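You operate a simulated robot arm through the tools that you are given. There is no shell and no other tool. Be economical: measure what you need, move in short steps, check, and stop when the job is done.

You run a simulated robot arm. Do the job below in one go: nothing can be reset, and whatever is moved stays where it is left.

## Task
Swap the brown fuse for the one that the chart asks for, and run the check.
Fine: with the check knob off, press the check button and see DEAD before the fuse drawer opens. The brown fuse goes into the free well of the fuse rack. A check on too small a fuse blows it. Drawer shut, knob on, check: it must show COVER. Knob off at the end; dry hands, drop nothing. Where these are worked on the way, their far stop is far enough and under half their travel is too little: check knob, fuse drawer.

Only the result counts: the job must be done as asked and must still hold three seconds after the hand-in. Knocking over, shifting, dropping, spilling or breaking anything else fails it. Lids that push on must go on centred and level and be pressed home; caps that screw on are set level and turned clockwise until they are tight.

## Robot
A 7-joint arm with a two-finger parallel gripper on a trunk, on a base that drives. Base frame: it is fixed to the floor where the robot stands at the start and does not move with it; the origin is under the middle of the robot, x ahead of it, y to its left, z up; the surface under the hand at the start is at about z = 0.72. Readings come in m, rad, newtons and seconds.
With the tool pointing down near the work surface it reaches from about 0.38 to 0.8 m from the robot's upright axis, wherever it stands. Its first joint turns from -2.496 to 2.496 rad. Places, roughly: blue connector (3x2x5 cm) [0.5, -0.9, 0.9]; check box [0.5, -0.1, 0.8]; check knob [0.5, -0.1, 0.8]; drawer [0.5, -0.8, 0.8]; fuse drawer [0.5, -0.8, 0.8]; fuses [0.6, 0, 0.7]; white connector (3x2x5 cm) [0.5, -0.7, 0.9]; wiring seamer [0.7, -0.8, 1.1]; yellow connector (3x2x5 cm) [0.5, -0.8, 0.9]. Payload 3 kg.
Tool frame: the origin (TCP) lies between the finger pads and is the grasp point; the fingertips stand 0.03 m ahead of it; z points along the fingers, y is the line along which they close. The gripper opens to 0.11 m. The fingers are 0.02 m wide and 0.01 m thick; the gripper's body (0.048 by 0.112 m) begins 0.055 m behind the TCP.
Orientation is told as [roll, pitch, yaw] about the base's x, y, z axes, in that order, counted from this pose: with the fingers straight down and closing along the base's y, the tool's x points along the base's -x, its y along +y and its z along -z.

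## Interface
- The arm moves only by the tool servo_tool. Its argument "rows" is one flat list of numbers, 7 for each row, row after row: the turn, a rotation vector about the tool's x, y, z in degrees, then the shift along the tool's x, y, z in m, then the gripper command, from -1 (fully open) to 1 (shut), values between in proportion. In form: [ax, ay, az, dx, dy, dz, claw, ax, ay, az, dx, dy, dz, claw, ...]. A call has 1 to 10 rows; each row is the pose to reach, as a shift and turn from the pose commanded when the call began, along the tool's axes at that moment. Rows are played at 5 a second. More than 0.05 m and 0.15 rad between two rows, or a gripper value outside its range, and nothing of the call is played. A pose out of reach is approached as far as the arm can. The call stops where the force on the tool passes 70 N (or 10 N more than at its start, if that is more) or the arm is blocked; 0.2 s more then pass. The fingers move at their own pace (about 0.153 m/s each) and stop on an object; they squeeze with about 31 N. The grip force told is the motor's: it shows also when the fingers shut on nothing. Time passes only in rows, and 0.2 s behind the last, so rows that repeat a pose let the fingers close. It gives the time, the measured TCP pose, the force on the tool (base axes), the opening and the grip force at its end, in the units of the frame above (readings bear some noise), with the torque about the TCP (base axes, N m) and any sound that the robot's microphone picked up.
- Cameras (640 x 400 px; columns grow to the right, rows downward): "scene" is now at [0.4594, -0.4196, 1.2365]; the picture's right is [-0.00, -0.17, 0.99], its down [-0.36, 0.92, 0.16] and it looks along [-0.93, -0.35, -0.06] (base axes); focal length 214 px, centre (320, 200). "wrist" rides on the gripper at [0.072, 0.017, -0.103] in the tool frame; the picture's right is [-0.23, 0.97, 0.00], its down [-0.76, -0.18, -0.62] and it looks along [-0.61, -0.14, 0.78] (tool axes); focal length 222 px, centre (320, 200). There is no depth. A picture from a camera that has moved, and an enlarged one, comes with that camera's place and axes in the base frame and with its lens.
- grab_frame(camera): a new picture of that camera. The clock stands still meanwhile.
- lift_body(by): slides the trunk up (or, below 0, down) by that many m; the arm and the scene camera ride with it, the base frame stays. It gives what a move gives, with no picture.
- base_move(legs): drives the robot by 1 to 6 legs, each [ahead, turn to the left] in m and rad, along the robot's own axes; the way and the turn of a leg run together, so that a leg with both is an arc; at most 1.5 m and 3.142 rad a leg. The arm and the cameras ride along, it lands a little off, and it stops where it bumps. It gives what a move gives.
- head_to(pan, tilt): turns the head with the scene camera to pan (to the left, within 1.396 rad either way) and tilt (down, from -0.506 to 1.204), counted from straight ahead of the robot. It gives what a move gives.
- enlarge(camera, box): a new picture of the part [left, top, right, bottom] of that camera's present view, enlarged. The clock stands still meanwhile.
- hand_in(): hands the job in; it is judged then, once.

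Work in short steps. Places have to be worked out from the pictures, the camera data and where the tool is seen: move nearer, look again, correct. Check each grasp and each placing, and mend what went wrong. You have 120 turns and 98 pictures in all, those below and enlarged ones among them. Open the gripper and draw the arm clear of the work before you hand the job in, unless the task says otherwise; then end with one line.

The tools are called after "Emit:" by a JSON object that holds its "op" and its "data". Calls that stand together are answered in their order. servo_tool: Moves the arm, as the interface text tells. Its arguments: {"type":"object","properties":{"rows":{"type":"array","items":{"type":"number"}}},"required":["rows"]} The other tools are called the same way: lift_body (by) slides the trunk up or down; base_move (legs) drives the base; head_to (pan, tilt) turns the head that bears the scene camera; grab_frame (camera) takes a picture; enlarge (camera, box) takes an enlarged picture of a part of a camera's view; hand_in () hands the job in.

At the start:

```text
time: 0.0
tcp_pos: [0.4515, -0.3625, 1.1134]
tool_rot: [0.002, -0.001, -0.005]
wrist_force: [-0.2, -0.4, 0.3]
ft_torque: [-0.04, 0.02, -0.01]
gripper_width: 0.1101
grip_force: 0.0
trunk travel left (down, up): [-0.275, 0.215]
robot x, y, heading: [0.0011, 0.0159, -0.007]
head pan, tilt: [-1.4, 1.201]
```

scene: 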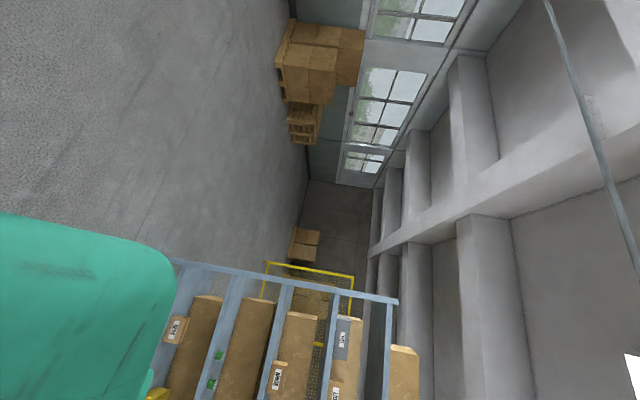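
wrist: 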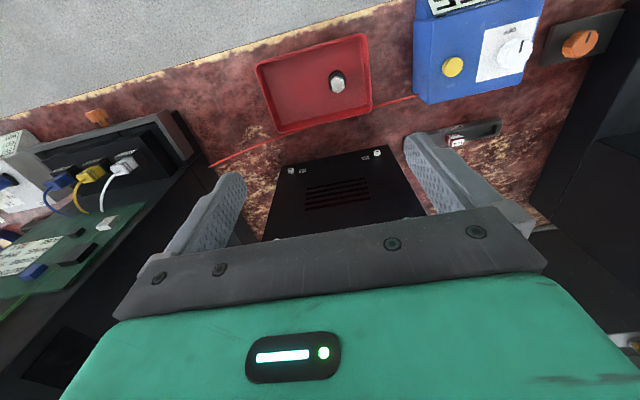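

The scene camera looks at the wall behind, so I turn the head to look ahead toward the work area.

Emit:
{"op": "head_to", "data": {"pan": -0.3, "tilt": 0.7}}

Emit:
{"op": "grab_frame", "data": {"camera": "scene"}}

Emit:
{"op": "enlarge", "data": {"camera": "wrist", "box": [380, 0, 640, 162]}}

```text
time: 1.3
tcp_pos: [0.4514, -0.3626, 1.1142]
tool_rot: [0.001, 0.0, -0.005]
wrist_force: [0.2, 0.2, -0.3]
ft_torque: [0.0, 0.02, 0.03]
gripper_width: 0.1099
grip_force: 0.0
trunk travel left (down, up): [-0.275, 0.215]
robot x, y, heading: [0.0022, 0.016, -0.0]
head pan, tilt: [-0.3, 0.7]
```

```text
95 pictures are left
camera scene: at [0.4955, -0.3899, 1.1654], right [-0.01, -0.95, 0.3], down [-0.76, 0.2, 0.62], along [-0.65, -0.22, -0.73], focal length 214 px, centre (320, 200)
```

scene: 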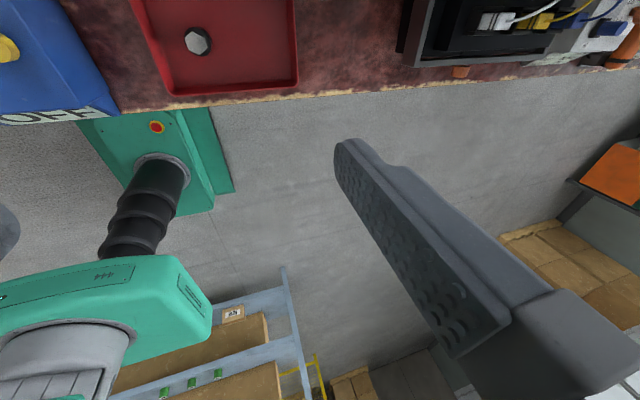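

```text
2.46 times, centred on (510, 81) of wrist
camera zoom: at [0.3791, -0.3463, 1.2182], right [0.23, 0.97, 0.0], down [0.76, -0.18, 0.62], along [0.61, -0.15, -0.78], focal length 547 px, centre (-148, 493)
```

zoom: 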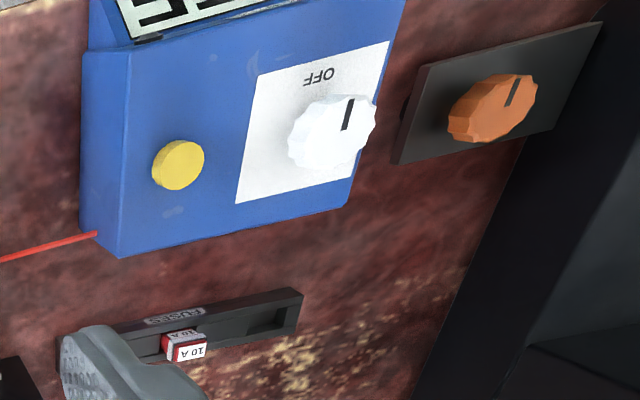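

The scene camera hangs near the hand and looks backwards; a lower tilt should bring it toward the bench. I try that.

Emit:
{"op": "head_to", "data": {"pan": 0, "tilt": -0.4}}

Emit:
{"op": "grab_frame", "data": {"camera": "scene"}}

```text
time: 2.7
tcp_pos: [0.4522, -0.3627, 1.1143]
tool_rot: [0.001, -0.001, -0.006]
wrist_force: [0.7, -0.5, -0.4]
ft_torque: [0.0, -0.01, 0.01]
gripper_width: 0.1099
grip_force: 0.1
trunk travel left (down, up): [-0.275, 0.215]
robot x, y, heading: [0.0029, 0.0137, -0.0]
head pan, tilt: [0.0, -0.4]
```

```text
93 pictures are left
camera scene: at [0.5925, -0.3653, 1.1732], right [-0.01, -1.0, 0.0], down [-0.92, 0.01, -0.39], along [0.39, 0.0, -0.92], focal length 214 px, centre (320, 200)
```

scene: 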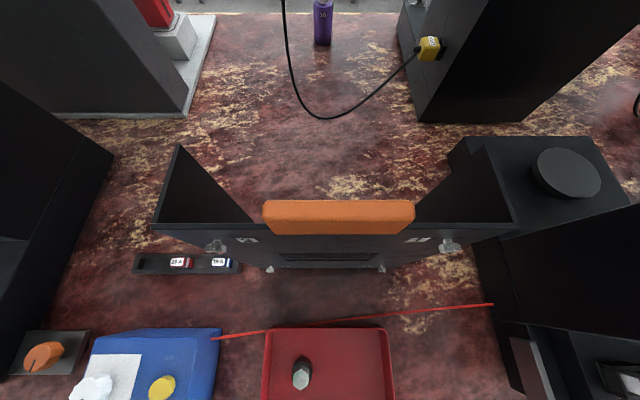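

Now I have a top view of the bench. I pan each way to see the machine and the box.

Emit:
{"op": "head_to", "data": {"pan": -0.7, "tilt": -0.5}}

Emit:
{"op": "grab_frame", "data": {"camera": "scene"}}

Emit:
{"op": "head_to", "data": {"pan": 0.7, "tilt": -0.4}}

Emit:
{"op": "grab_frame", "data": {"camera": "scene"}}

```text
time: 3.7
tcp_pos: [0.4517, -0.3642, 1.1133]
tool_rot: [-0.001, 0.001, -0.005]
wrist_force: [0.3, -0.2, -0.4]
ft_torque: [0.0, 0.02, -0.03]
gripper_width: 0.1099
grip_force: 0.1
trunk travel left (down, up): [-0.275, 0.215]
robot x, y, heading: [-0.0038, 0.0193, -0.0]
head pan, tilt: [-0.7, -0.499]
```

```text
92 pictures are left
camera scene: at [0.5993, -0.4085, 1.1951], right [0.0, -0.77, 0.64], down [-0.88, -0.3, -0.37], along [0.48, -0.57, -0.67], focal length 214 px, centre (320, 200)
```

scene: 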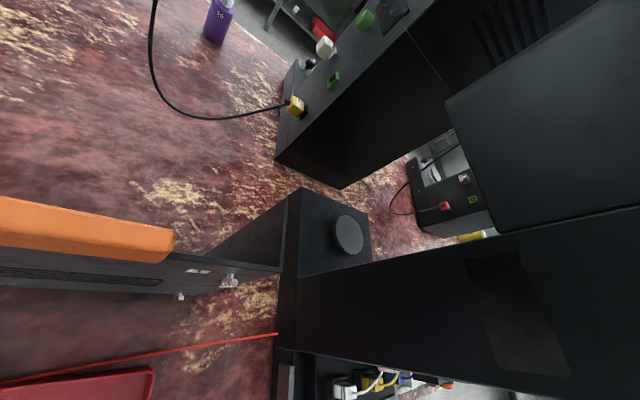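

```text
time: 5.3
tcp_pos: [0.4513, -0.364, 1.1135]
tool_rot: [-0.001, 0.0, -0.006]
wrist_force: [-0.2, 0.6, 1.3]
ft_torque: [0.04, 0.01, 0.02]
gripper_width: 0.1101
grip_force: 0.0
trunk travel left (down, up): [-0.275, 0.215]
robot x, y, heading: [-0.0023, 0.0193, -0.002]
head pan, tilt: [0.7, -0.4]
```

```text
91 pictures are left
camera scene: at [0.5929, -0.3182, 1.1904], right [0.0, -0.77, -0.64], down [-0.92, 0.26, -0.3], along [0.39, 0.59, -0.71], focal length 214 px, centre (320, 200)
```

scene: 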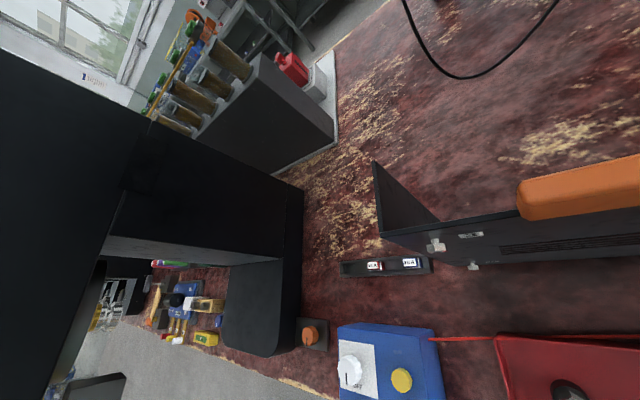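

I enlarge the wrist view's left side, where the seamer's front with labels is visible.

Emit:
{"op": "enlarge", "data": {"camera": "wrist", "box": [0, 90, 240, 320]}}

Emit:
{"op": "head_to", "data": {"pan": -0.9, "tilt": 0.1}}

Emit:
{"op": "grab_frame", "data": {"camera": "scene"}}

```text
1.74 times, centred on (120, 205) of wrist
camera zoom: at [0.3791, -0.3463, 1.2182], right [0.23, 0.97, 0.0], down [0.76, -0.18, 0.62], along [0.61, -0.15, -0.78], focal length 386 px, centre (668, 191)
```

zoom: 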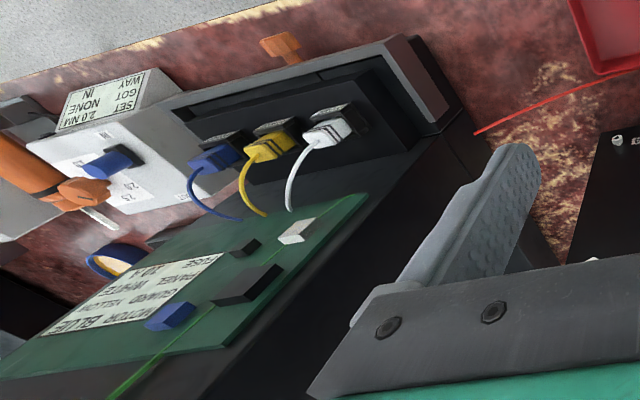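

```text
time: 6.9
tcp_pos: [0.4512, -0.3643, 1.1146]
tool_rot: [0.0, 0.001, -0.005]
wrist_force: [-1.0, 0.5, -0.6]
ft_torque: [0.01, -0.02, 0.01]
gripper_width: 0.1099
grip_force: 0.1
trunk travel left (down, up): [-0.275, 0.215]
robot x, y, heading: [-0.0005, 0.0188, 0.002]
head pan, tilt: [-0.901, 0.099]
```

```text
89 pictures are left
camera scene: at [0.5501, -0.4371, 1.1893], right [0.0, -0.62, 0.78], down [-0.99, 0.08, 0.06], along [-0.1, -0.78, -0.62], focal length 214 px, centre (320, 200)
```

scene: 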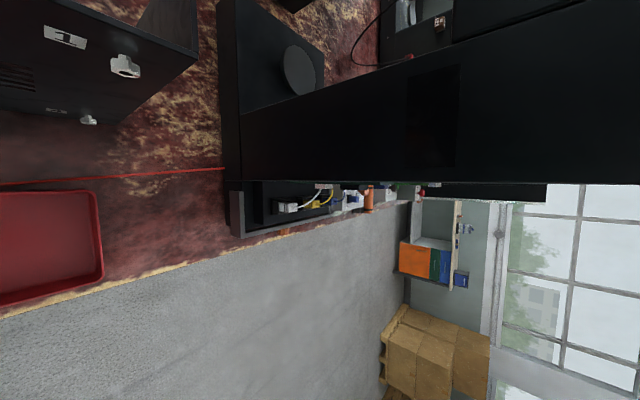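

The green board carries a chart; I zoom on it and on the fuse rack.

Emit:
{"op": "enlarge", "data": {"camera": "wrist", "box": [0, 225, 100, 287]}}

Emit:
{"op": "enlarge", "data": {"camera": "wrist", "box": [400, 100, 520, 175]}}

Emit:
{"op": "head_to", "data": {"pan": 0.3, "tilt": 0.0}}

Emit:
{"op": "grab_frame", "data": {"camera": "scene"}}

```text
6.40 times, centred on (50, 256) of wrist
camera zoom: at [0.3791, -0.3463, 1.2182], right [0.23, 0.97, 0.0], down [0.76, -0.18, 0.62], along [0.61, -0.15, -0.78], focal length 1422 px, centre (2048, -158)
```

zoom: 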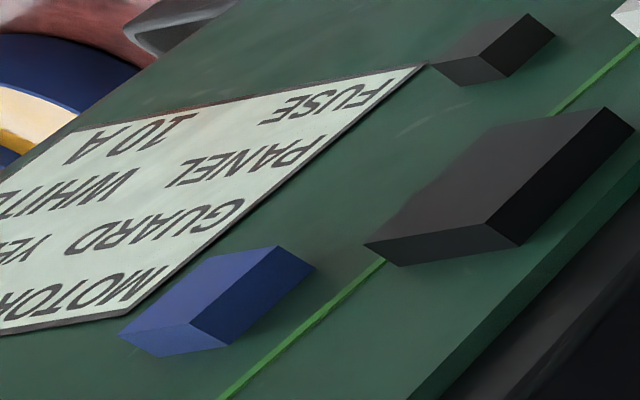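

```text
5.33 times, centred on (460, 138) of wrist
camera zoom: at [0.3791, -0.3463, 1.2182], right [0.23, 0.97, 0.0], down [0.76, -0.18, 0.62], along [0.61, -0.15, -0.78], focal length 1185 px, centre (-427, 533)
```

zoom: 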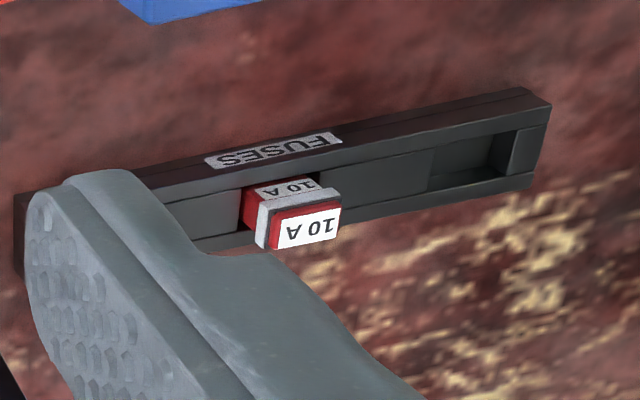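

```text
time: 8.3
tcp_pos: [0.451, -0.3633, 1.1146]
tool_rot: [0.0, 0.001, -0.006]
wrist_force: [0.4, 0.5, 0.4]
ft_torque: [0.01, -0.01, -0.04]
gripper_width: 0.1102
grip_force: 0.1
trunk travel left (down, up): [-0.275, 0.215]
robot x, y, heading: [0.0018, 0.018, -0.002]
head pan, tilt: [0.3, 0.0]
```

```text
86 pictures are left
camera scene: at [0.5597, -0.3386, 1.1604], right [-0.01, -0.96, -0.29], down [-1.0, 0.01, 0.0], along [0.0, 0.29, -0.96], focal length 214 px, centre (320, 200)
```

scene: 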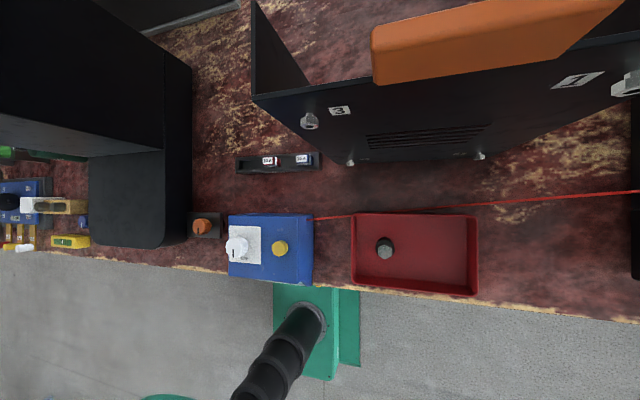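

The chart says FUSE 10 A (the red fuse); the rack holds red 10 A, blue and a free well. I move above the check box to see it closely.

Emit:
{"op": "servo_tool", "data": {"rows": [0, 0, 0, 0, 0.04, 0.02, 1, 0, 0, 0, 0, 0.08, 0.04, 1, 0, 0, 0, 0, 0.12, 0.06, 1, 0, 0, 0, 0, 0.16, 0.08, 1, 0, 0, 0, 0, 0.2, 0.1, 1, 0, 0, 0, 0, 0.22, 0.12, 1]}}

Emit:
{"op": "grab_frame", "data": {"camera": "wrist"}}

Emit:
{"op": "grab_frame", "data": {"camera": "scene"}}

```text
time: 9.7
tcp_pos: [0.4516, -0.1449, 0.9936]
tool_rot: [0.0, 0.0, -0.008]
wrist_force: [-0.3, -0.1, 0.0]
ft_torque: [0.03, -0.03, -0.02]
gripper_width: 0.0
grip_force: 30.9
trunk travel left (down, up): [-0.275, 0.215]
robot x, y, heading: [0.0002, 0.021, -0.0]
head pan, tilt: [0.3, 0.0]
```

```text
85 pictures are left
camera wrist: at [0.3794, -0.1267, 1.0978], right [0.23, 0.97, 0.0], down [0.76, -0.18, 0.62], along [0.61, -0.15, -0.78], focal length 222 px, centre (320, 200)
```

wrist: 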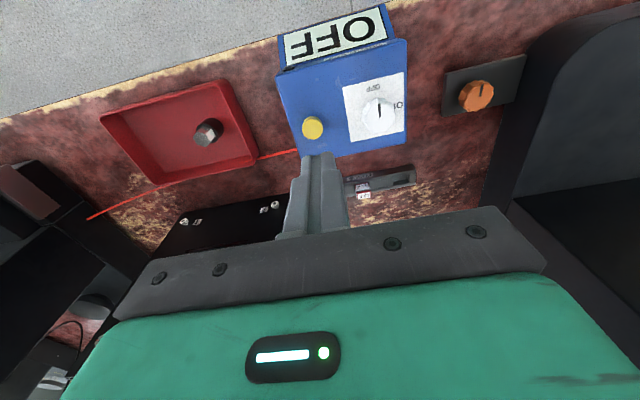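

```text
84 pictures are left
camera scene: at [0.56, -0.1191, 1.0402], right [-0.01, -0.96, -0.3], down [-1.0, 0.01, 0.0], along [0.0, 0.3, -0.96], focal length 214 px, centre (320, 200)
```

scene: 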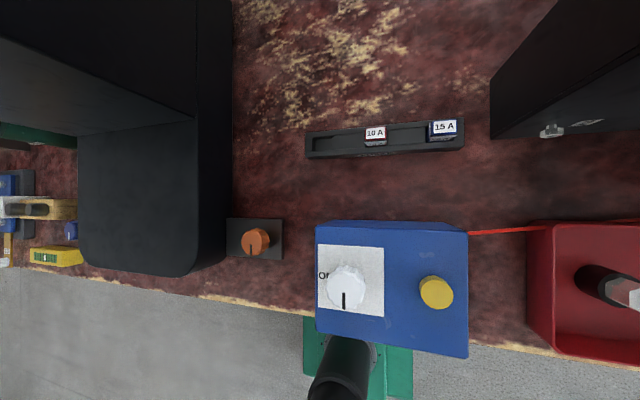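

The scene camera rides with the hand. I zoom the knob and display.

Emit:
{"op": "enlarge", "data": {"camera": "scene", "box": [300, 210, 480, 370]}}

Emit:
{"op": "enlarge", "data": {"camera": "wrist", "box": [270, 0, 430, 160]}}

```text
2.50 times, centred on (390, 290) of scene
camera zoom: at [0.56, -0.1191, 1.0402], right [-0.01, -0.96, -0.3], down [-1.0, 0.01, 0.0], along [0.0, 0.3, -0.96], focal length 536 px, centre (145, -25)
```

zoom: 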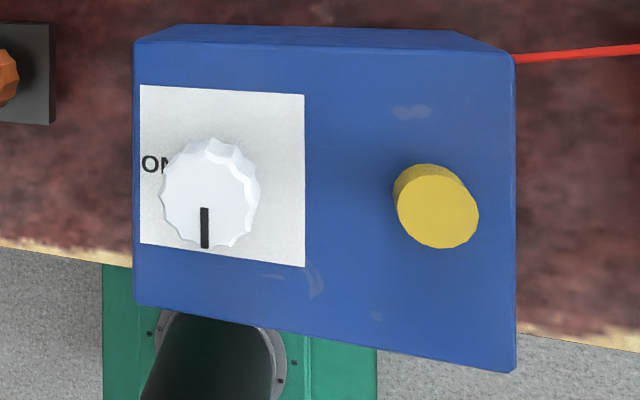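

```text
2.50 times, centred on (350, 80) of wrist
camera zoom: at [0.3794, -0.1267, 1.0978], right [0.23, 0.97, 0.0], down [0.76, -0.18, 0.62], along [0.61, -0.15, -0.78], focal length 555 px, centre (245, 500)
```

zoom: 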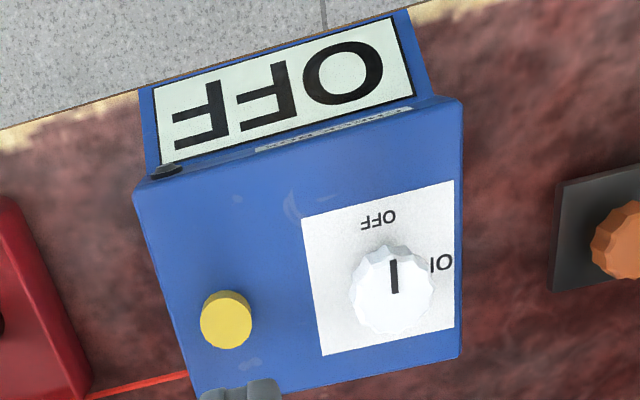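

Button top is at about (0.474, -0.160, 0.828), knob at (0.476, -0.078, 0.838). The knob is on OFF. I bring the closed fingers over the button and press gently.

Emit:
{"op": "servo_tool", "data": {"rows": [0, 0, 0, -0.022, -0.015, 0.03, 1, 0, 0, 0, -0.022, -0.015, 0.07, 1, 0, 0, 0, -0.022, -0.015, 0.11, 1, 0, 0, 0, -0.022, -0.015, 0.128, 1, 0, 0, 0, -0.022, -0.015, 0.134, 1]}}

Emit:
{"op": "grab_frame", "data": {"camera": "wrist"}}

```text
time: 10.9
tcp_pos: [0.4744, -0.159, 0.8589]
tool_rot: [0.0, 0.001, -0.004]
wrist_force: [-0.5, -0.2, -0.8]
ft_torque: [0.0, 0.02, 0.0]
gripper_width: 0.0
grip_force: 31.2
trunk travel left (down, up): [-0.275, 0.215]
robot x, y, heading: [0.0061, 0.016, 0.004]
head pan, tilt: [0.3, 0.0]
```

```text
81 pictures are left
camera wrist: at [0.4016, -0.1417, 0.9633], right [0.23, 0.97, 0.0], down [0.76, -0.18, 0.62], along [0.61, -0.14, -0.78], focal length 222 px, centre (320, 200)
```

wrist: 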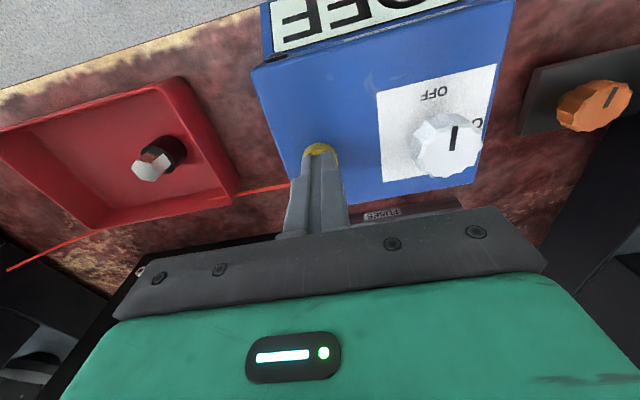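

The fingers sit right over the button; I press in small steps.

Emit:
{"op": "servo_tool", "data": {"rows": [0, 0, 0, 0, 0, 0.003, 1, 0, 0, 0, 0, 0, 0.006, 1, 0, 0, 0, 0, 0, 0.009, 1]}}

Emit:
{"op": "grab_frame", "data": {"camera": "wrist"}}

```text
time: 11.7
tcp_pos: [0.4745, -0.1589, 0.8504]
tool_rot: [-0.001, -0.001, -0.006]
wrist_force: [-1.5, -0.6, 2.3]
ft_torque: [-0.03, 0.02, -0.03]
gripper_width: 0.0001
grip_force: 30.9
trunk travel left (down, up): [-0.275, 0.215]
robot x, y, heading: [-0.0015, 0.0162, -0.005]
head pan, tilt: [0.3, 0.0]
heard: click
```

```text
80 pictures are left
camera wrist: at [0.402, -0.1412, 0.9551], right [0.23, 0.97, 0.0], down [0.76, -0.18, 0.62], along [0.61, -0.15, -0.78], focal length 222 px, centre (320, 200)
```

wrist: 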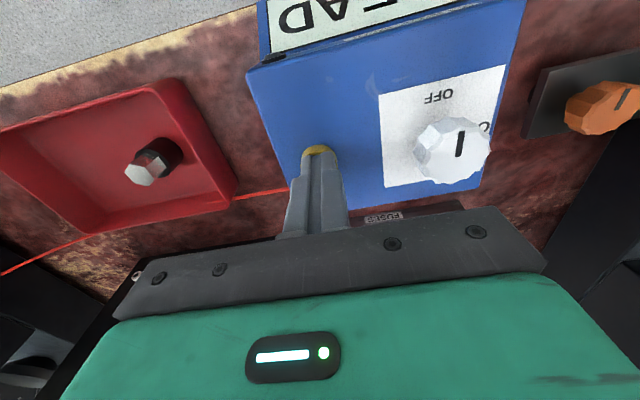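

Display reads DEAD with the knob off. I lift off the button, raise the hand and then drive the base to the right so that the seamer is in reach.

Emit:
{"op": "servo_tool", "data": {"rows": [0, 0, 0, 0, 0, -0.04, 1, 0, 0, 0, 0, 0, -0.08, 1, 0, 0, 0, 0, 0, -0.12, 1, 0, 0, 0, 0, 0, -0.16, 1, 0, 0, 0, 0, 0, -0.2, 1]}}

Emit:
{"op": "grab_frame", "data": {"camera": "wrist"}}

Emit:
{"op": "enlarge", "data": {"camera": "scene", "box": [240, 60, 480, 210]}}

```text
time: 12.9
tcp_pos: [0.475, -0.1587, 1.0516]
tool_rot: [-0.001, 0.0, -0.007]
wrist_force: [-0.4, 0.1, -0.7]
ft_torque: [-0.02, 0.02, 0.01]
gripper_width: 0.0
grip_force: 30.6
trunk travel left (down, up): [-0.275, 0.215]
robot x, y, heading: [0.0019, 0.0181, -0.002]
head pan, tilt: [0.3, 0.0]
```

```text
79 pictures are left
camera wrist: at [0.403, -0.1419, 1.1555], right [0.23, 0.97, 0.0], down [0.76, -0.18, 0.62], along [0.61, -0.15, -0.78], focal length 222 px, centre (320, 200)
```

wrist: 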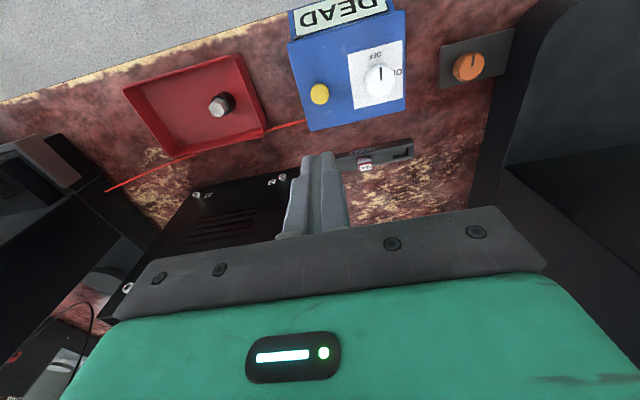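

```text
2.67 times, centred on (360, 135) of scene
camera zoom: at [0.5837, -0.1342, 1.098], right [-0.01, -0.96, -0.3], down [-1.0, 0.01, 0.0], along [0.0, 0.3, -0.96], focal length 572 px, centre (213, 373)
```

zoom: 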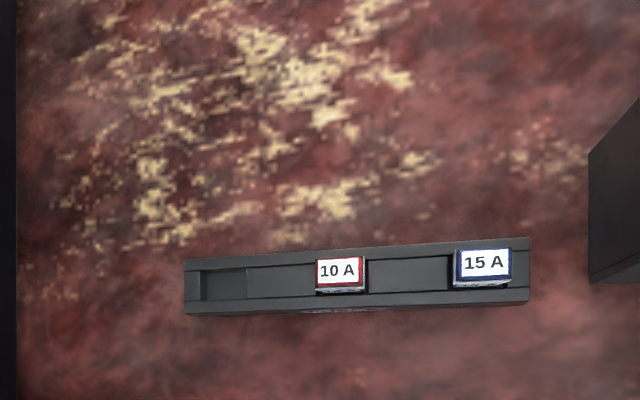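

DEAD holds. Red fuse top is at ~(0.642,-0.106,0.756), free well at ~(0.642,-0.03). Now I drive: back, turn right, ahead, turn left, ahead (a bit short first).

Emit:
{"op": "base_move", "data": {"legs": [[-0.5, 0], [0, -1.571], [0.4, 0], [0, 1.571], [0.5, 0]]}}

Emit:
{"op": "grab_frame", "data": {"camera": "wrist"}}

Emit:
{"op": "head_to", "data": {"pan": -0.7, "tilt": 0.2}}

Emit:
{"op": "grab_frame", "data": {"camera": "scene"}}

```text
time: 28.3
tcp_pos: [0.4761, -0.5608, 1.051]
tool_rot: [0.001, 0.0, -0.008]
wrist_force: [-0.5, 0.6, 0.1]
ft_torque: [-0.01, -0.01, -0.03]
gripper_width: 0.0
grip_force: 30.9
trunk travel left (down, up): [-0.275, 0.215]
robot x, y, heading: [0.0038, -0.381, -0.004]
head pan, tilt: [0.3, 0.0]
```

```text
77 pictures are left
camera wrist: at [0.4045, -0.5435, 1.155], right [0.24, 0.97, 0.0], down [0.76, -0.18, 0.62], along [0.61, -0.15, -0.78], focal length 222 px, centre (320, 200)
```

wrist: 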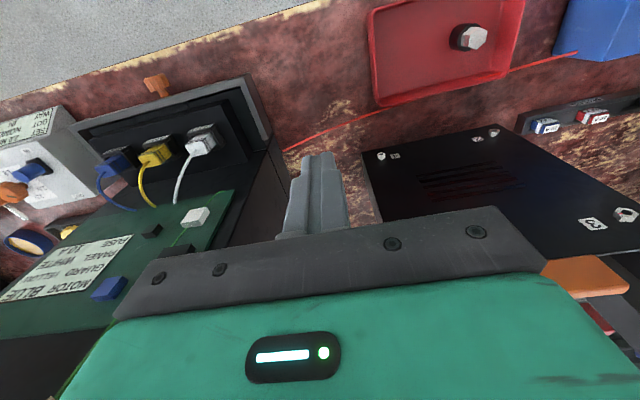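

```text
time: 29.6
tcp_pos: [0.4749, -0.5611, 1.0511]
tool_rot: [0.0, -0.001, -0.009]
wrist_force: [-0.4, -0.4, -0.4]
ft_torque: [-0.01, 0.03, -0.02]
gripper_width: 0.0
grip_force: 30.6
trunk travel left (down, up): [-0.275, 0.215]
robot x, y, heading: [0.0004, -0.3848, -0.005]
head pan, tilt: [-0.7, 0.201]
```

```text
76 pictures are left
camera scene: at [0.5659, -0.6228, 1.1125], right [-0.01, -0.77, 0.64], down [-0.98, 0.14, 0.15], along [-0.2, -0.63, -0.75], focal length 214 px, centre (320, 200)
```

scene: 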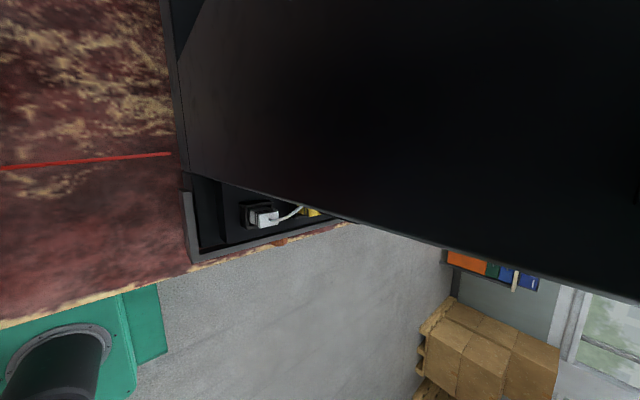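

Base landed well. I zoom at the seamer front around the orange handle.

Emit:
{"op": "enlarge", "data": {"camera": "wrist", "box": [60, 60, 300, 210]}}

Emit:
{"op": "enlarge", "data": {"camera": "scene", "box": [160, 150, 360, 275]}}

```text
2.67 times, centred on (180, 135) of wrist
camera zoom: at [0.4045, -0.5435, 1.1555], right [0.24, 0.97, 0.0], down [0.76, -0.18, 0.62], along [0.61, -0.15, -0.78], focal length 592 px, centre (693, 373)
```

zoom: 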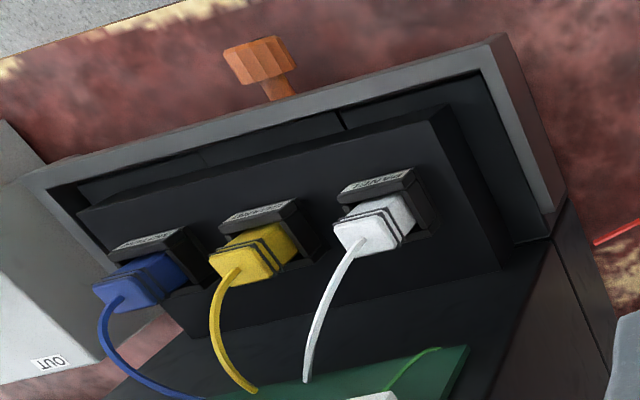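

```text
3.20 times, centred on (260, 212) of scene
camera zoom: at [0.5659, -0.6228, 1.1125], right [-0.01, -0.77, 0.64], down [-0.98, 0.14, 0.15], along [-0.2, -0.63, -0.75], focal length 686 px, centre (512, 160)
```

zoom: 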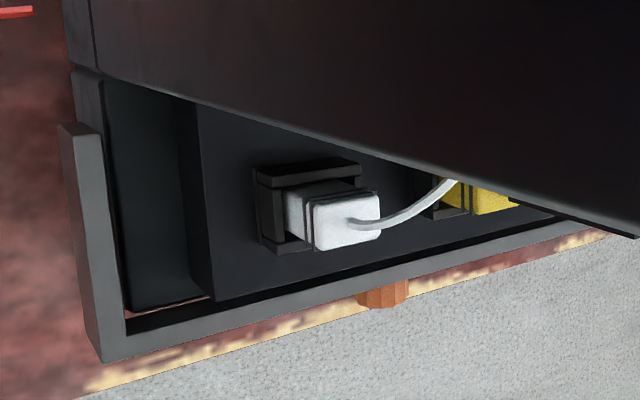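

The orange knob seems to be the drawer's handle at the front, ~(0.41,-0.81,0.77). I move back and lower to view the front.

Emit:
{"op": "servo_tool", "data": {"rows": [0, 0, 0, 0.03, -0.03, 0.01, -1, 0, 0, 0, 0.06, -0.06, 0.02, -1, 0, 0, 0, 0.09, -0.09, 0.03, -1, 0, 0, 0, 0.12, -0.12, 0.04, -1, 0, 0, 0, 0.12, -0.15, 0.06, -1]}}

Emit:
{"op": "head_to", "data": {"pan": -0.3, "tilt": -0.3}}

Emit:
{"op": "grab_frame", "data": {"camera": "wrist"}}

Emit:
{"op": "grab_frame", "data": {"camera": "scene"}}

```text
time: 30.1
tcp_pos: [0.4427, -0.5897, 1.0404]
tool_rot: [-0.001, -0.009, 0.025]
wrist_force: [14.3, 46.8, 11.1]
ft_torque: [-4.75, -0.23, 6.18]
gripper_width: 0.1099
grip_force: 0.0
trunk travel left (down, up): [-0.275, 0.215]
robot x, y, heading: [0.0021, -0.3862, -0.004]
head pan, tilt: [-0.7, 0.201]
stopped in row 2: the force on the tool passed its limit at 104 N (the readings are from after the stop); the commanded pose is now the measured one
```

```text
time: 31.0
tcp_pos: [0.4403, -0.5952, 1.0387]
tool_rot: [0.002, -0.009, 0.015]
wrist_force: [0.9, 0.2, 0.2]
ft_torque: [-0.01, -0.03, -0.01]
gripper_width: 0.1098
grip_force: 0.0
trunk travel left (down, up): [-0.275, 0.215]
robot x, y, heading: [0.0057, -0.3879, 0.001]
head pan, tilt: [-0.3, -0.3]
```

```text
73 pictures are left
camera wrist: at [0.3664, -0.5803, 1.1433], right [0.21, 0.98, 0.0], down [0.76, -0.17, 0.63], along [0.62, -0.13, -0.78], focal length 222 px, centre (320, 200)
```

wrist: 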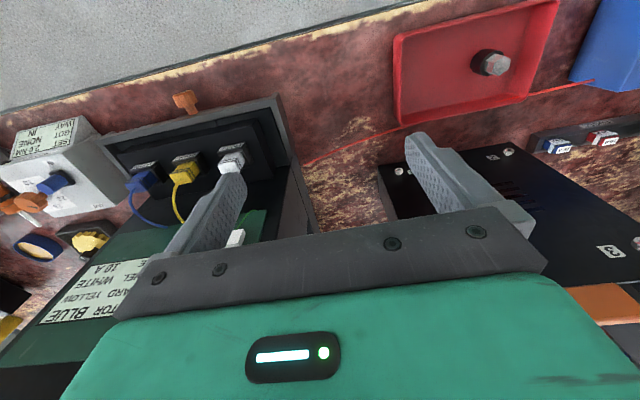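

```text
72 pictures are left
camera scene: at [0.5733, -0.6184, 1.0982], right [0.01, -0.96, 0.29], down [-0.95, -0.1, -0.29], along [0.31, -0.28, -0.91], focal length 214 px, centre (320, 200)
```

scene: 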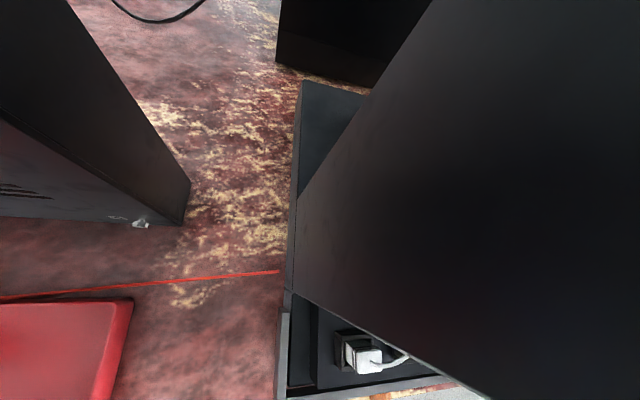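

The scene camera's bracket, ahead of the hand, bumped the seamer's tall side at about x=0.57. I back away toward the robot first, then slide right in front of the seamer.

Emit:
{"op": "servo_tool", "data": {"rows": [0, 0, 0, 0.02, 0.02, 0, -1, 0, 0, 0, 0.06, 0.02, 0, -1, 0, 0, 0, 0.1, 0.02, 0, -1]}}

Emit:
{"op": "grab_frame", "data": {"camera": "scene"}}

```text
time: 31.8
tcp_pos: [0.3395, -0.5781, 1.0383]
tool_rot: [0.002, -0.008, 0.015]
wrist_force: [0.7, -0.6, -0.8]
ft_torque: [0.02, 0.04, -0.04]
gripper_width: 0.1098
grip_force: 0.0
trunk travel left (down, up): [-0.275, 0.215]
robot x, y, heading: [0.0046, -0.3854, -0.005]
head pan, tilt: [-0.3, -0.3]
```

```text
71 pictures are left
camera scene: at [0.4731, -0.6004, 1.0969], right [0.01, -0.96, 0.29], down [-0.95, -0.1, -0.29], along [0.31, -0.28, -0.91], focal length 214 px, centre (320, 200)
```

scene: 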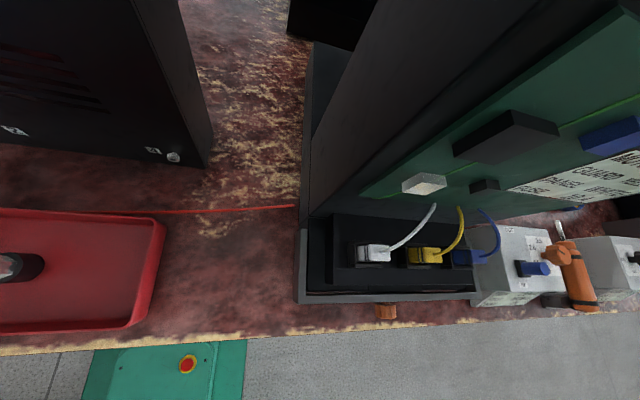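

Now I see the whole front. I slide right in front of it to look at the handle squarely.

Emit:
{"op": "servo_tool", "data": {"rows": [0, 0, 0, 0.02, -0.04, 0.0, -1, 0, 0, 0, 0.03, -0.08, 0, -1, 0, 0, 0, 0.03, -0.12, 0.02, -1, 0, 0, 0, 0.03, -0.16, 0.04, -1]}}

Emit:
{"op": "grab_frame", "data": {"camera": "wrist"}}

Emit:
{"op": "head_to", "data": {"pan": 0, "tilt": 0.5}}

Emit:
{"op": "grab_frame", "data": {"camera": "scene"}}

```text
time: 32.8
tcp_pos: [0.3124, -0.7364, 0.998]
tool_rot: [0.003, -0.008, 0.015]
wrist_force: [0.6, 0.0, 0.7]
ft_torque: [-0.02, 0.0, 0.01]
gripper_width: 0.11
grip_force: 0.1
trunk travel left (down, up): [-0.275, 0.215]
robot x, y, heading: [0.0017, -0.3866, -0.007]
head pan, tilt: [-0.3, -0.3]
```

```text
70 pictures are left
camera wrist: at [0.2385, -0.7208, 1.1007], right [0.21, 0.98, 0.0], down [0.76, -0.17, 0.63], along [0.62, -0.13, -0.78], focal length 222 px, centre (320, 200)
```

wrist: 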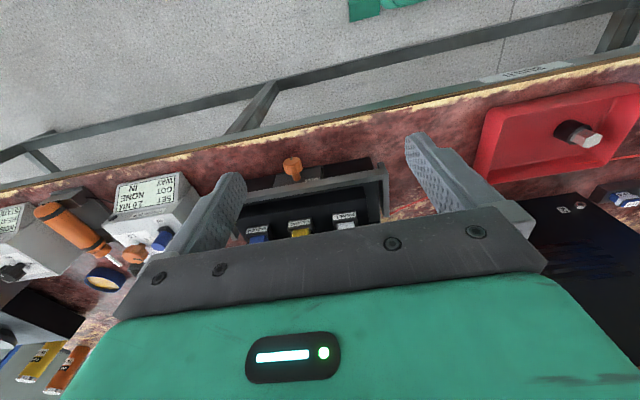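

```text
time: 33.9
tcp_pos: [0.3111, -0.7365, 0.9978]
tool_rot: [0.002, -0.008, 0.016]
wrist_force: [-0.7, 0.6, 0.4]
ft_torque: [0.02, 0.01, 0.02]
gripper_width: 0.1099
grip_force: 0.1
trunk travel left (down, up): [-0.275, 0.215]
robot x, y, heading: [0.0022, -0.3868, -0.0]
head pan, tilt: [0.0, 0.499]
```

```text
69 pictures are left
camera scene: at [0.3738, -0.7362, 1.0397], right [0.01, -1.0, 0.0], down [-0.88, -0.01, 0.47], along [-0.47, -0.01, -0.88], focal length 214 px, centre (320, 200)
```

scene: 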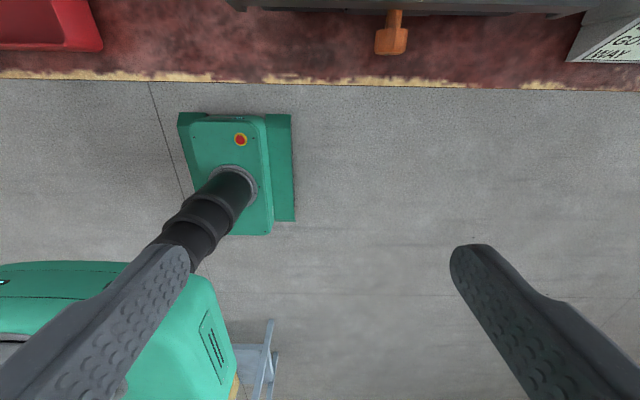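

Handle triangulates to about (0.418,-0.806,0.778). I zoom for its shape and the drawer's outline.

Emit:
{"op": "enlarge", "data": {"camera": "wrist", "box": [220, 130, 400, 243]}}

Emit:
{"op": "head_to", "data": {"pan": 0, "tilt": 0.0}}

Emit:
{"op": "grab_frame", "data": {"camera": "scene"}}

```text
3.54 times, centred on (310, 186) of wrist
camera zoom: at [0.2385, -0.7206, 1.1012], right [0.21, 0.98, 0.0], down [0.76, -0.17, 0.63], along [0.62, -0.13, -0.78], focal length 786 px, centre (355, 248)
```

zoom: 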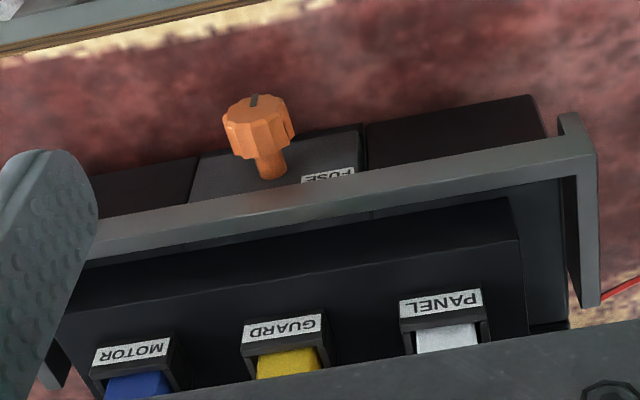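

```text
time: 34.9
tcp_pos: [0.3112, -0.735, 0.9978]
tool_rot: [0.004, -0.009, 0.017]
wrist_force: [-0.2, -0.3, 0.1]
ft_torque: [0.04, 0.0, 0.0]
gripper_width: 0.1102
grip_force: 0.0
trunk travel left (down, up): [-0.275, 0.215]
robot x, y, heading: [0.0012, -0.3872, -0.007]
head pan, tilt: [0.0, 0.0]
```

```text
67 pictures are left
camera scene: at [0.4197, -0.7355, 1.041], right [0.01, -1.0, 0.0], down [-1.0, -0.01, -0.01], along [0.01, 0.0, -1.0], focal length 214 px, centre (320, 200)
```

scene: 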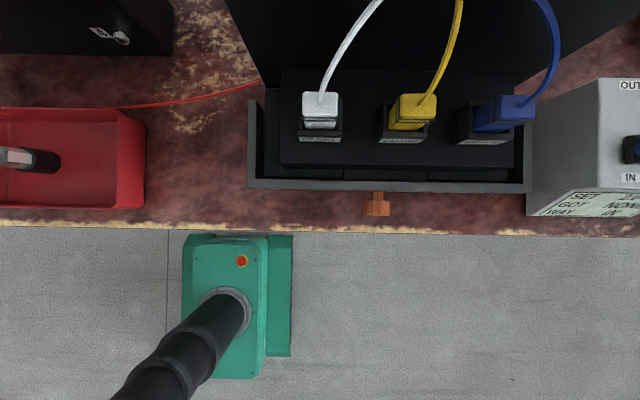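

The handle is a knob on the drawer's front, just below the rim. A vertical hand would hit rim/connectors with its camera bracket, so I pitch the hand 60° to point forward.

Emit:
{"op": "servo_tool", "data": {"rows": [0, -7.5, 0, -0.005, -0.01, 0, -0.3, 0, -15, 0, -0.01, -0.02, 0, -0.3, 0, -22.5, 0, -0.01, -0.03, 0.01, -0.3, 0, -30, 0, -0.01, -0.04, 0.02, -0.3, 0, -37.5, 0, -0.01, -0.05, 0.03, -0.3, 0, -45, 0, -0.01, -0.06, 0.04, -0.3, 0, -52.5, 0, -0.01, -0.07, 0.05, -0.3, 0, -60, 0, -0.01, -0.07, 0.06, -0.3]}}

Emit:
{"op": "head_to", "data": {"pan": 0, "tilt": 0.4}}

Emit:
{"op": "grab_frame", "data": {"camera": "scene"}}

Emit:
{"op": "grab_frame", "data": {"camera": "wrist"}}

```text
time: 36.7
tcp_pos: [0.3244, -0.8065, 0.9381]
tool_rot: [0.009, -1.058, 0.007]
wrist_force: [0.0, 1.1, -0.1]
ft_torque: [0.0, 0.01, 0.02]
gripper_width: 0.0716
grip_force: 0.0
trunk travel left (down, up): [-0.275, 0.215]
robot x, y, heading: [0.0029, -0.3845, 0.001]
head pan, tilt: [0.0, 0.0]
```

```text
time: 37.5
tcp_pos: [0.3243, -0.8077, 0.9386]
tool_rot: [0.005, -1.056, 0.011]
wrist_force: [0.0, -0.6, 0.0]
ft_torque: [-0.03, 0.01, 0.03]
gripper_width: 0.0715
grip_force: 0.1
trunk travel left (down, up): [-0.275, 0.215]
robot x, y, heading: [0.0022, -0.3847, -0.007]
head pan, tilt: [0.0, 0.4]
```

```text
66 pictures are left
camera scene: at [0.3257, -0.8084, 1.0228], right [0.02, -1.0, 0.0], down [-0.79, -0.01, -0.61], along [0.61, 0.01, -0.79], focal length 214 px, centre (320, 200)
```

scene: 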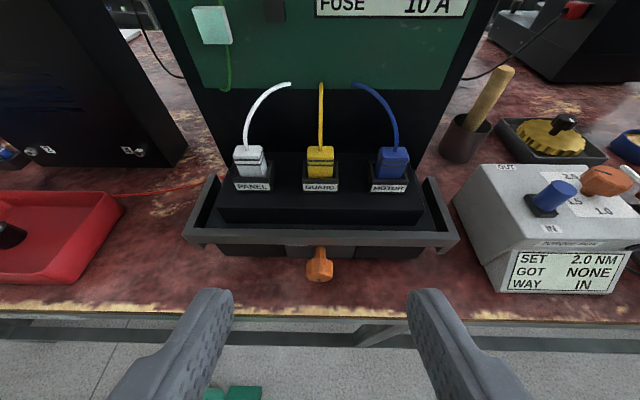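

```text
65 pictures are left
camera wrist: at [0.1981, -0.7924, 0.927], right [0.1, 0.97, 0.2], down [-0.16, -0.18, 0.97], along [0.98, -0.13, 0.14], focal length 222 px, centre (320, 200)
```

wrist: 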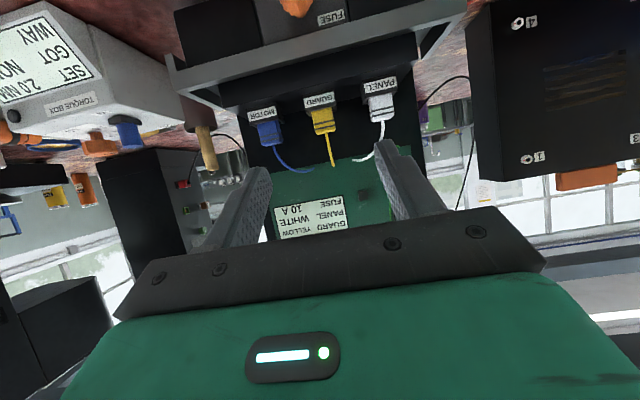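

The view confirms FUSE 10 A and the handle ahead at (0.416,-0.807,0.778). I move down and forward to straddle it.

Emit:
{"op": "servo_tool", "data": {"rows": [0, 0, 0, 0.024, 0, 0.034, -0.3, 0, 0, 0, 0.048, 0, 0.068, -0.3, 0, 0, 0, 0.072, 0.001, 0.102, -0.3, 0, 0, 0, 0.09, 0.001, 0.125, -0.3]}}

Emit:
{"op": "grab_frame", "data": {"camera": "scene"}}

Emit:
{"op": "grab_frame", "data": {"camera": "wrist"}}

```text
time: 38.5
tcp_pos: [0.3887, -0.8044, 0.7982]
tool_rot: [0.003, -1.058, 0.013]
wrist_force: [-0.3, 0.9, 0.6]
ft_torque: [0.02, 0.02, -0.01]
gripper_width: 0.0714
grip_force: 0.1
trunk travel left (down, up): [-0.275, 0.215]
robot x, y, heading: [0.0006, -0.3839, -0.006]
head pan, tilt: [0.0, 0.4]
```

```text
64 pictures are left
camera scene: at [0.3898, -0.8056, 0.8828], right [0.01, -1.0, 0.0], down [-0.79, -0.01, -0.61], along [0.61, 0.01, -0.79], focal length 214 px, centre (320, 200)
```

scene: 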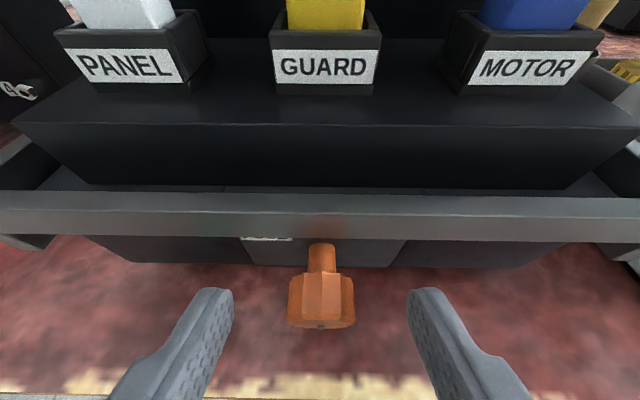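

```text
63 pictures are left
camera wrist: at [0.2625, -0.7895, 0.7869], right [0.1, 0.98, 0.2], down [-0.17, -0.18, 0.97], along [0.98, -0.13, 0.14], focal length 222 px, centre (320, 200)
```

wrist: 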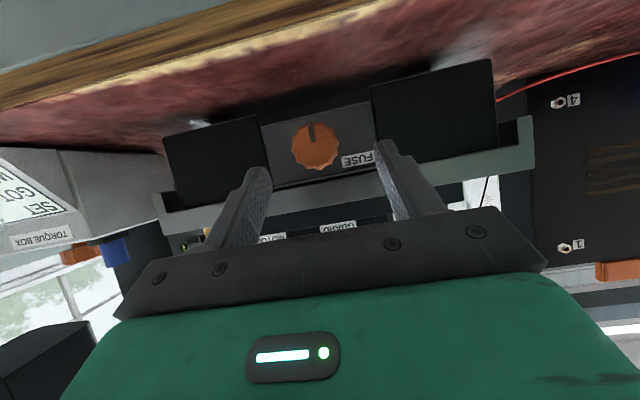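

Fingers straddle the knob (center ≈ (0.412,-0.804,0.774)). A little further in, then close.

Emit:
{"op": "servo_tool", "data": {"rows": [0, 0, 0, 0.008, 0, 0.012, -0.3, 0, 0, 0, 0.008, 0, 0.012, 0.5, 0, 0, 0, 0.008, 0, 0.012, 1, 0, 0, 0, 0.008, 0, 0.012, 1]}}

Emit:
{"op": "grab_frame", "data": {"camera": "scene"}}

```text
time: 39.5
tcp_pos: [0.3951, -0.8039, 0.784]
tool_rot: [0.006, -1.054, 0.01]
wrist_force: [-1.1, -7.2, -7.1]
ft_torque: [-0.05, 0.07, -0.6]
gripper_width: 0.0295
grip_force: 45.0
trunk travel left (down, up): [-0.275, 0.215]
robot x, y, heading: [0.0023, -0.3867, -0.002]
head pan, tilt: [0.0, 0.4]
```

```text
62 pictures are left
camera scene: at [0.3959, -0.8063, 0.8686], right [0.01, -1.0, 0.0], down [-0.79, -0.01, -0.61], along [0.61, 0.01, -0.79], focal length 214 px, centre (320, 200)
```

scene: 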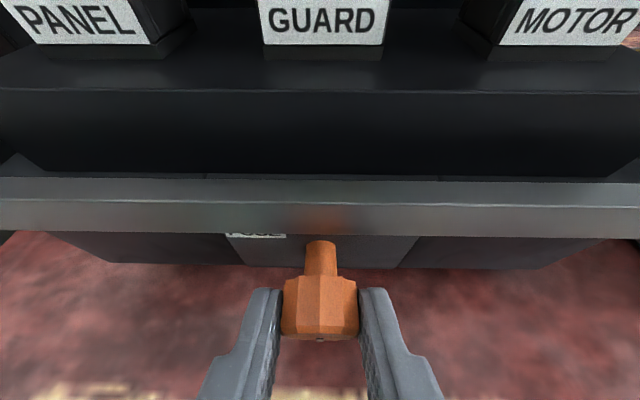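

Knob is gripped (29.5 mm). I pull straight back, along base -x.

Emit:
{"op": "servo_tool", "data": {"rows": [0, 0, 0, 0.0049, 0, -0.0087, 1, 0, 0, 0, 0.0098, 0, -0.0174, 1, 0, 0, 0, 0.0147, 0, -0.0261, 1, 0, 0, 0, 0.0196, 0, -0.0348, 1]}}

Emit:
{"op": "grab_frame", "data": {"camera": "scene"}}

```text
time: 40.5
tcp_pos: [0.3552, -0.8046, 0.7843]
tool_rot: [0.009, -1.054, 0.008]
wrist_force: [-1.0, 1.2, -27.3]
ft_torque: [0.08, 0.55, -0.51]
gripper_width: 0.0293
grip_force: 44.5
trunk travel left (down, up): [-0.275, 0.215]
robot x, y, heading: [0.0022, -0.3863, -0.001]
head pan, tilt: [0.0, 0.4]
```

```text
61 pictures are left
camera scene: at [0.3569, -0.8063, 0.8687], right [0.02, -1.0, 0.0], down [-0.79, -0.01, -0.61], along [0.61, 0.01, -0.79], focal length 214 px, centre (320, 200)
```

scene: 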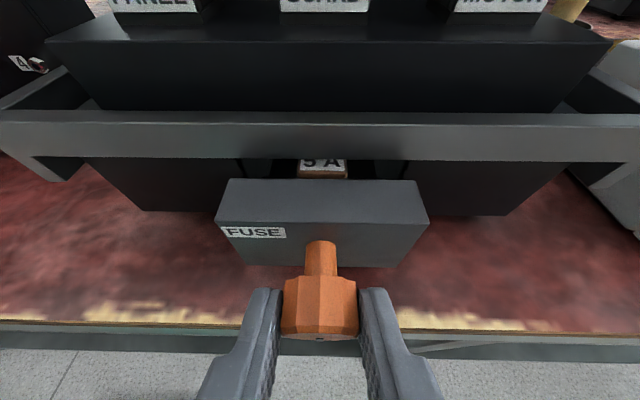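

The drawer slides out with the brown 5 A fuse appearing. I continue to pull.

Emit:
{"op": "servo_tool", "data": {"rows": [0, 0, 0, 0.0066, 0, -0.0077, 1, 0, 0, 0, 0.0115, 0, -0.0164, 1, 0, 0, 0, 0.0164, 0, -0.0251, 1, 0, 0, 0, 0.0213, 0, -0.0338, 1, 0, 0, 0, 0.0262, 0, -0.0425, 1]}}

Emit:
{"op": "grab_frame", "data": {"camera": "scene"}}

```text
time: 41.7
tcp_pos: [0.3075, -0.8045, 0.783]
tool_rot: [0.005, -1.057, 0.014]
wrist_force: [32.6, 4.8, 4.0]
ft_torque: [0.06, -0.52, 0.05]
gripper_width: 0.0295
grip_force: 45.0
trunk travel left (down, up): [-0.275, 0.215]
robot x, y, heading: [0.0042, -0.3824, 0.003]
head pan, tilt: [0.0, 0.4]
```

```text
60 pictures are left
camera scene: at [0.3087, -0.8062, 0.8688], right [0.02, -1.0, 0.0], down [-0.79, -0.01, -0.61], along [0.61, 0.01, -0.79], focal length 214 px, centre (320, 200)
```

scene: 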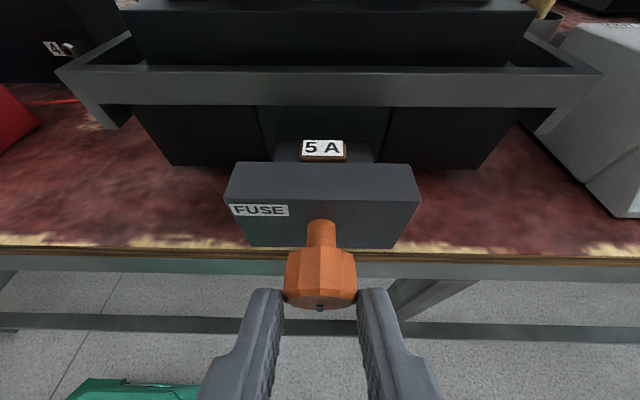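

The drawer is at its far stop (pull 33 N). I release, back off and rise for a top view of the fuse.

Emit:
{"op": "servo_tool", "data": {"rows": [0, 0, 0, -0.0025, 0, 0.0044, 1, 0, 0, 0, -0.0025, 0, 0.0044, -0.1, 0, 0, 0, -0.0025, 0, 0.0044, -0.3, 0, 0, 0, 0, 0, -0.03, -0.3, 0, 0, 0, -0.03, 0, -0.06, -0.3, 0, 0, 0, -0.07, 0, -0.08, -0.3, 0, 0, 0, -0.11, 0, -0.09, -0.3]}}

Emit:
{"op": "grab_frame", "data": {"camera": "scene"}}

Emit:
{"op": "grab_frame", "data": {"camera": "wrist"}}

```text
time: 43.3
tcp_pos: [0.2788, -0.807, 0.9239]
tool_rot: [0.007, -1.056, 0.009]
wrist_force: [0.0, -0.4, 0.3]
ft_torque: [0.03, -0.04, 0.0]
gripper_width: 0.0715
grip_force: 0.1
trunk travel left (down, up): [-0.275, 0.215]
robot x, y, heading: [0.001, -0.3839, -0.004]
head pan, tilt: [0.0, 0.4]
```

```text
59 pictures are left
camera scene: at [0.2809, -0.808, 1.0084], right [0.01, -1.0, 0.0], down [-0.79, -0.01, -0.61], along [0.61, 0.01, -0.79], focal length 214 px, centre (320, 200)
```

scene: 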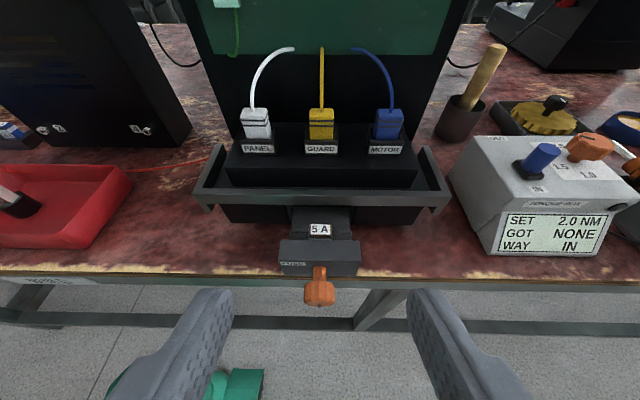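

```text
58 pictures are left
camera wrist: at [0.1534, -0.7917, 0.9127], right [0.1, 0.97, 0.2], down [-0.16, -0.18, 0.97], along [0.98, -0.13, 0.14], focal length 222 px, centre (320, 200)
```

wrist: 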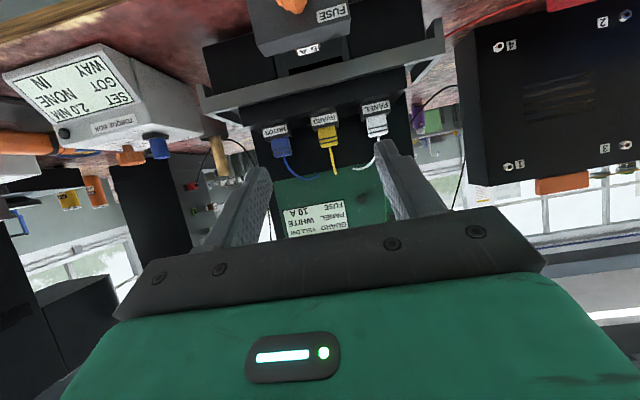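

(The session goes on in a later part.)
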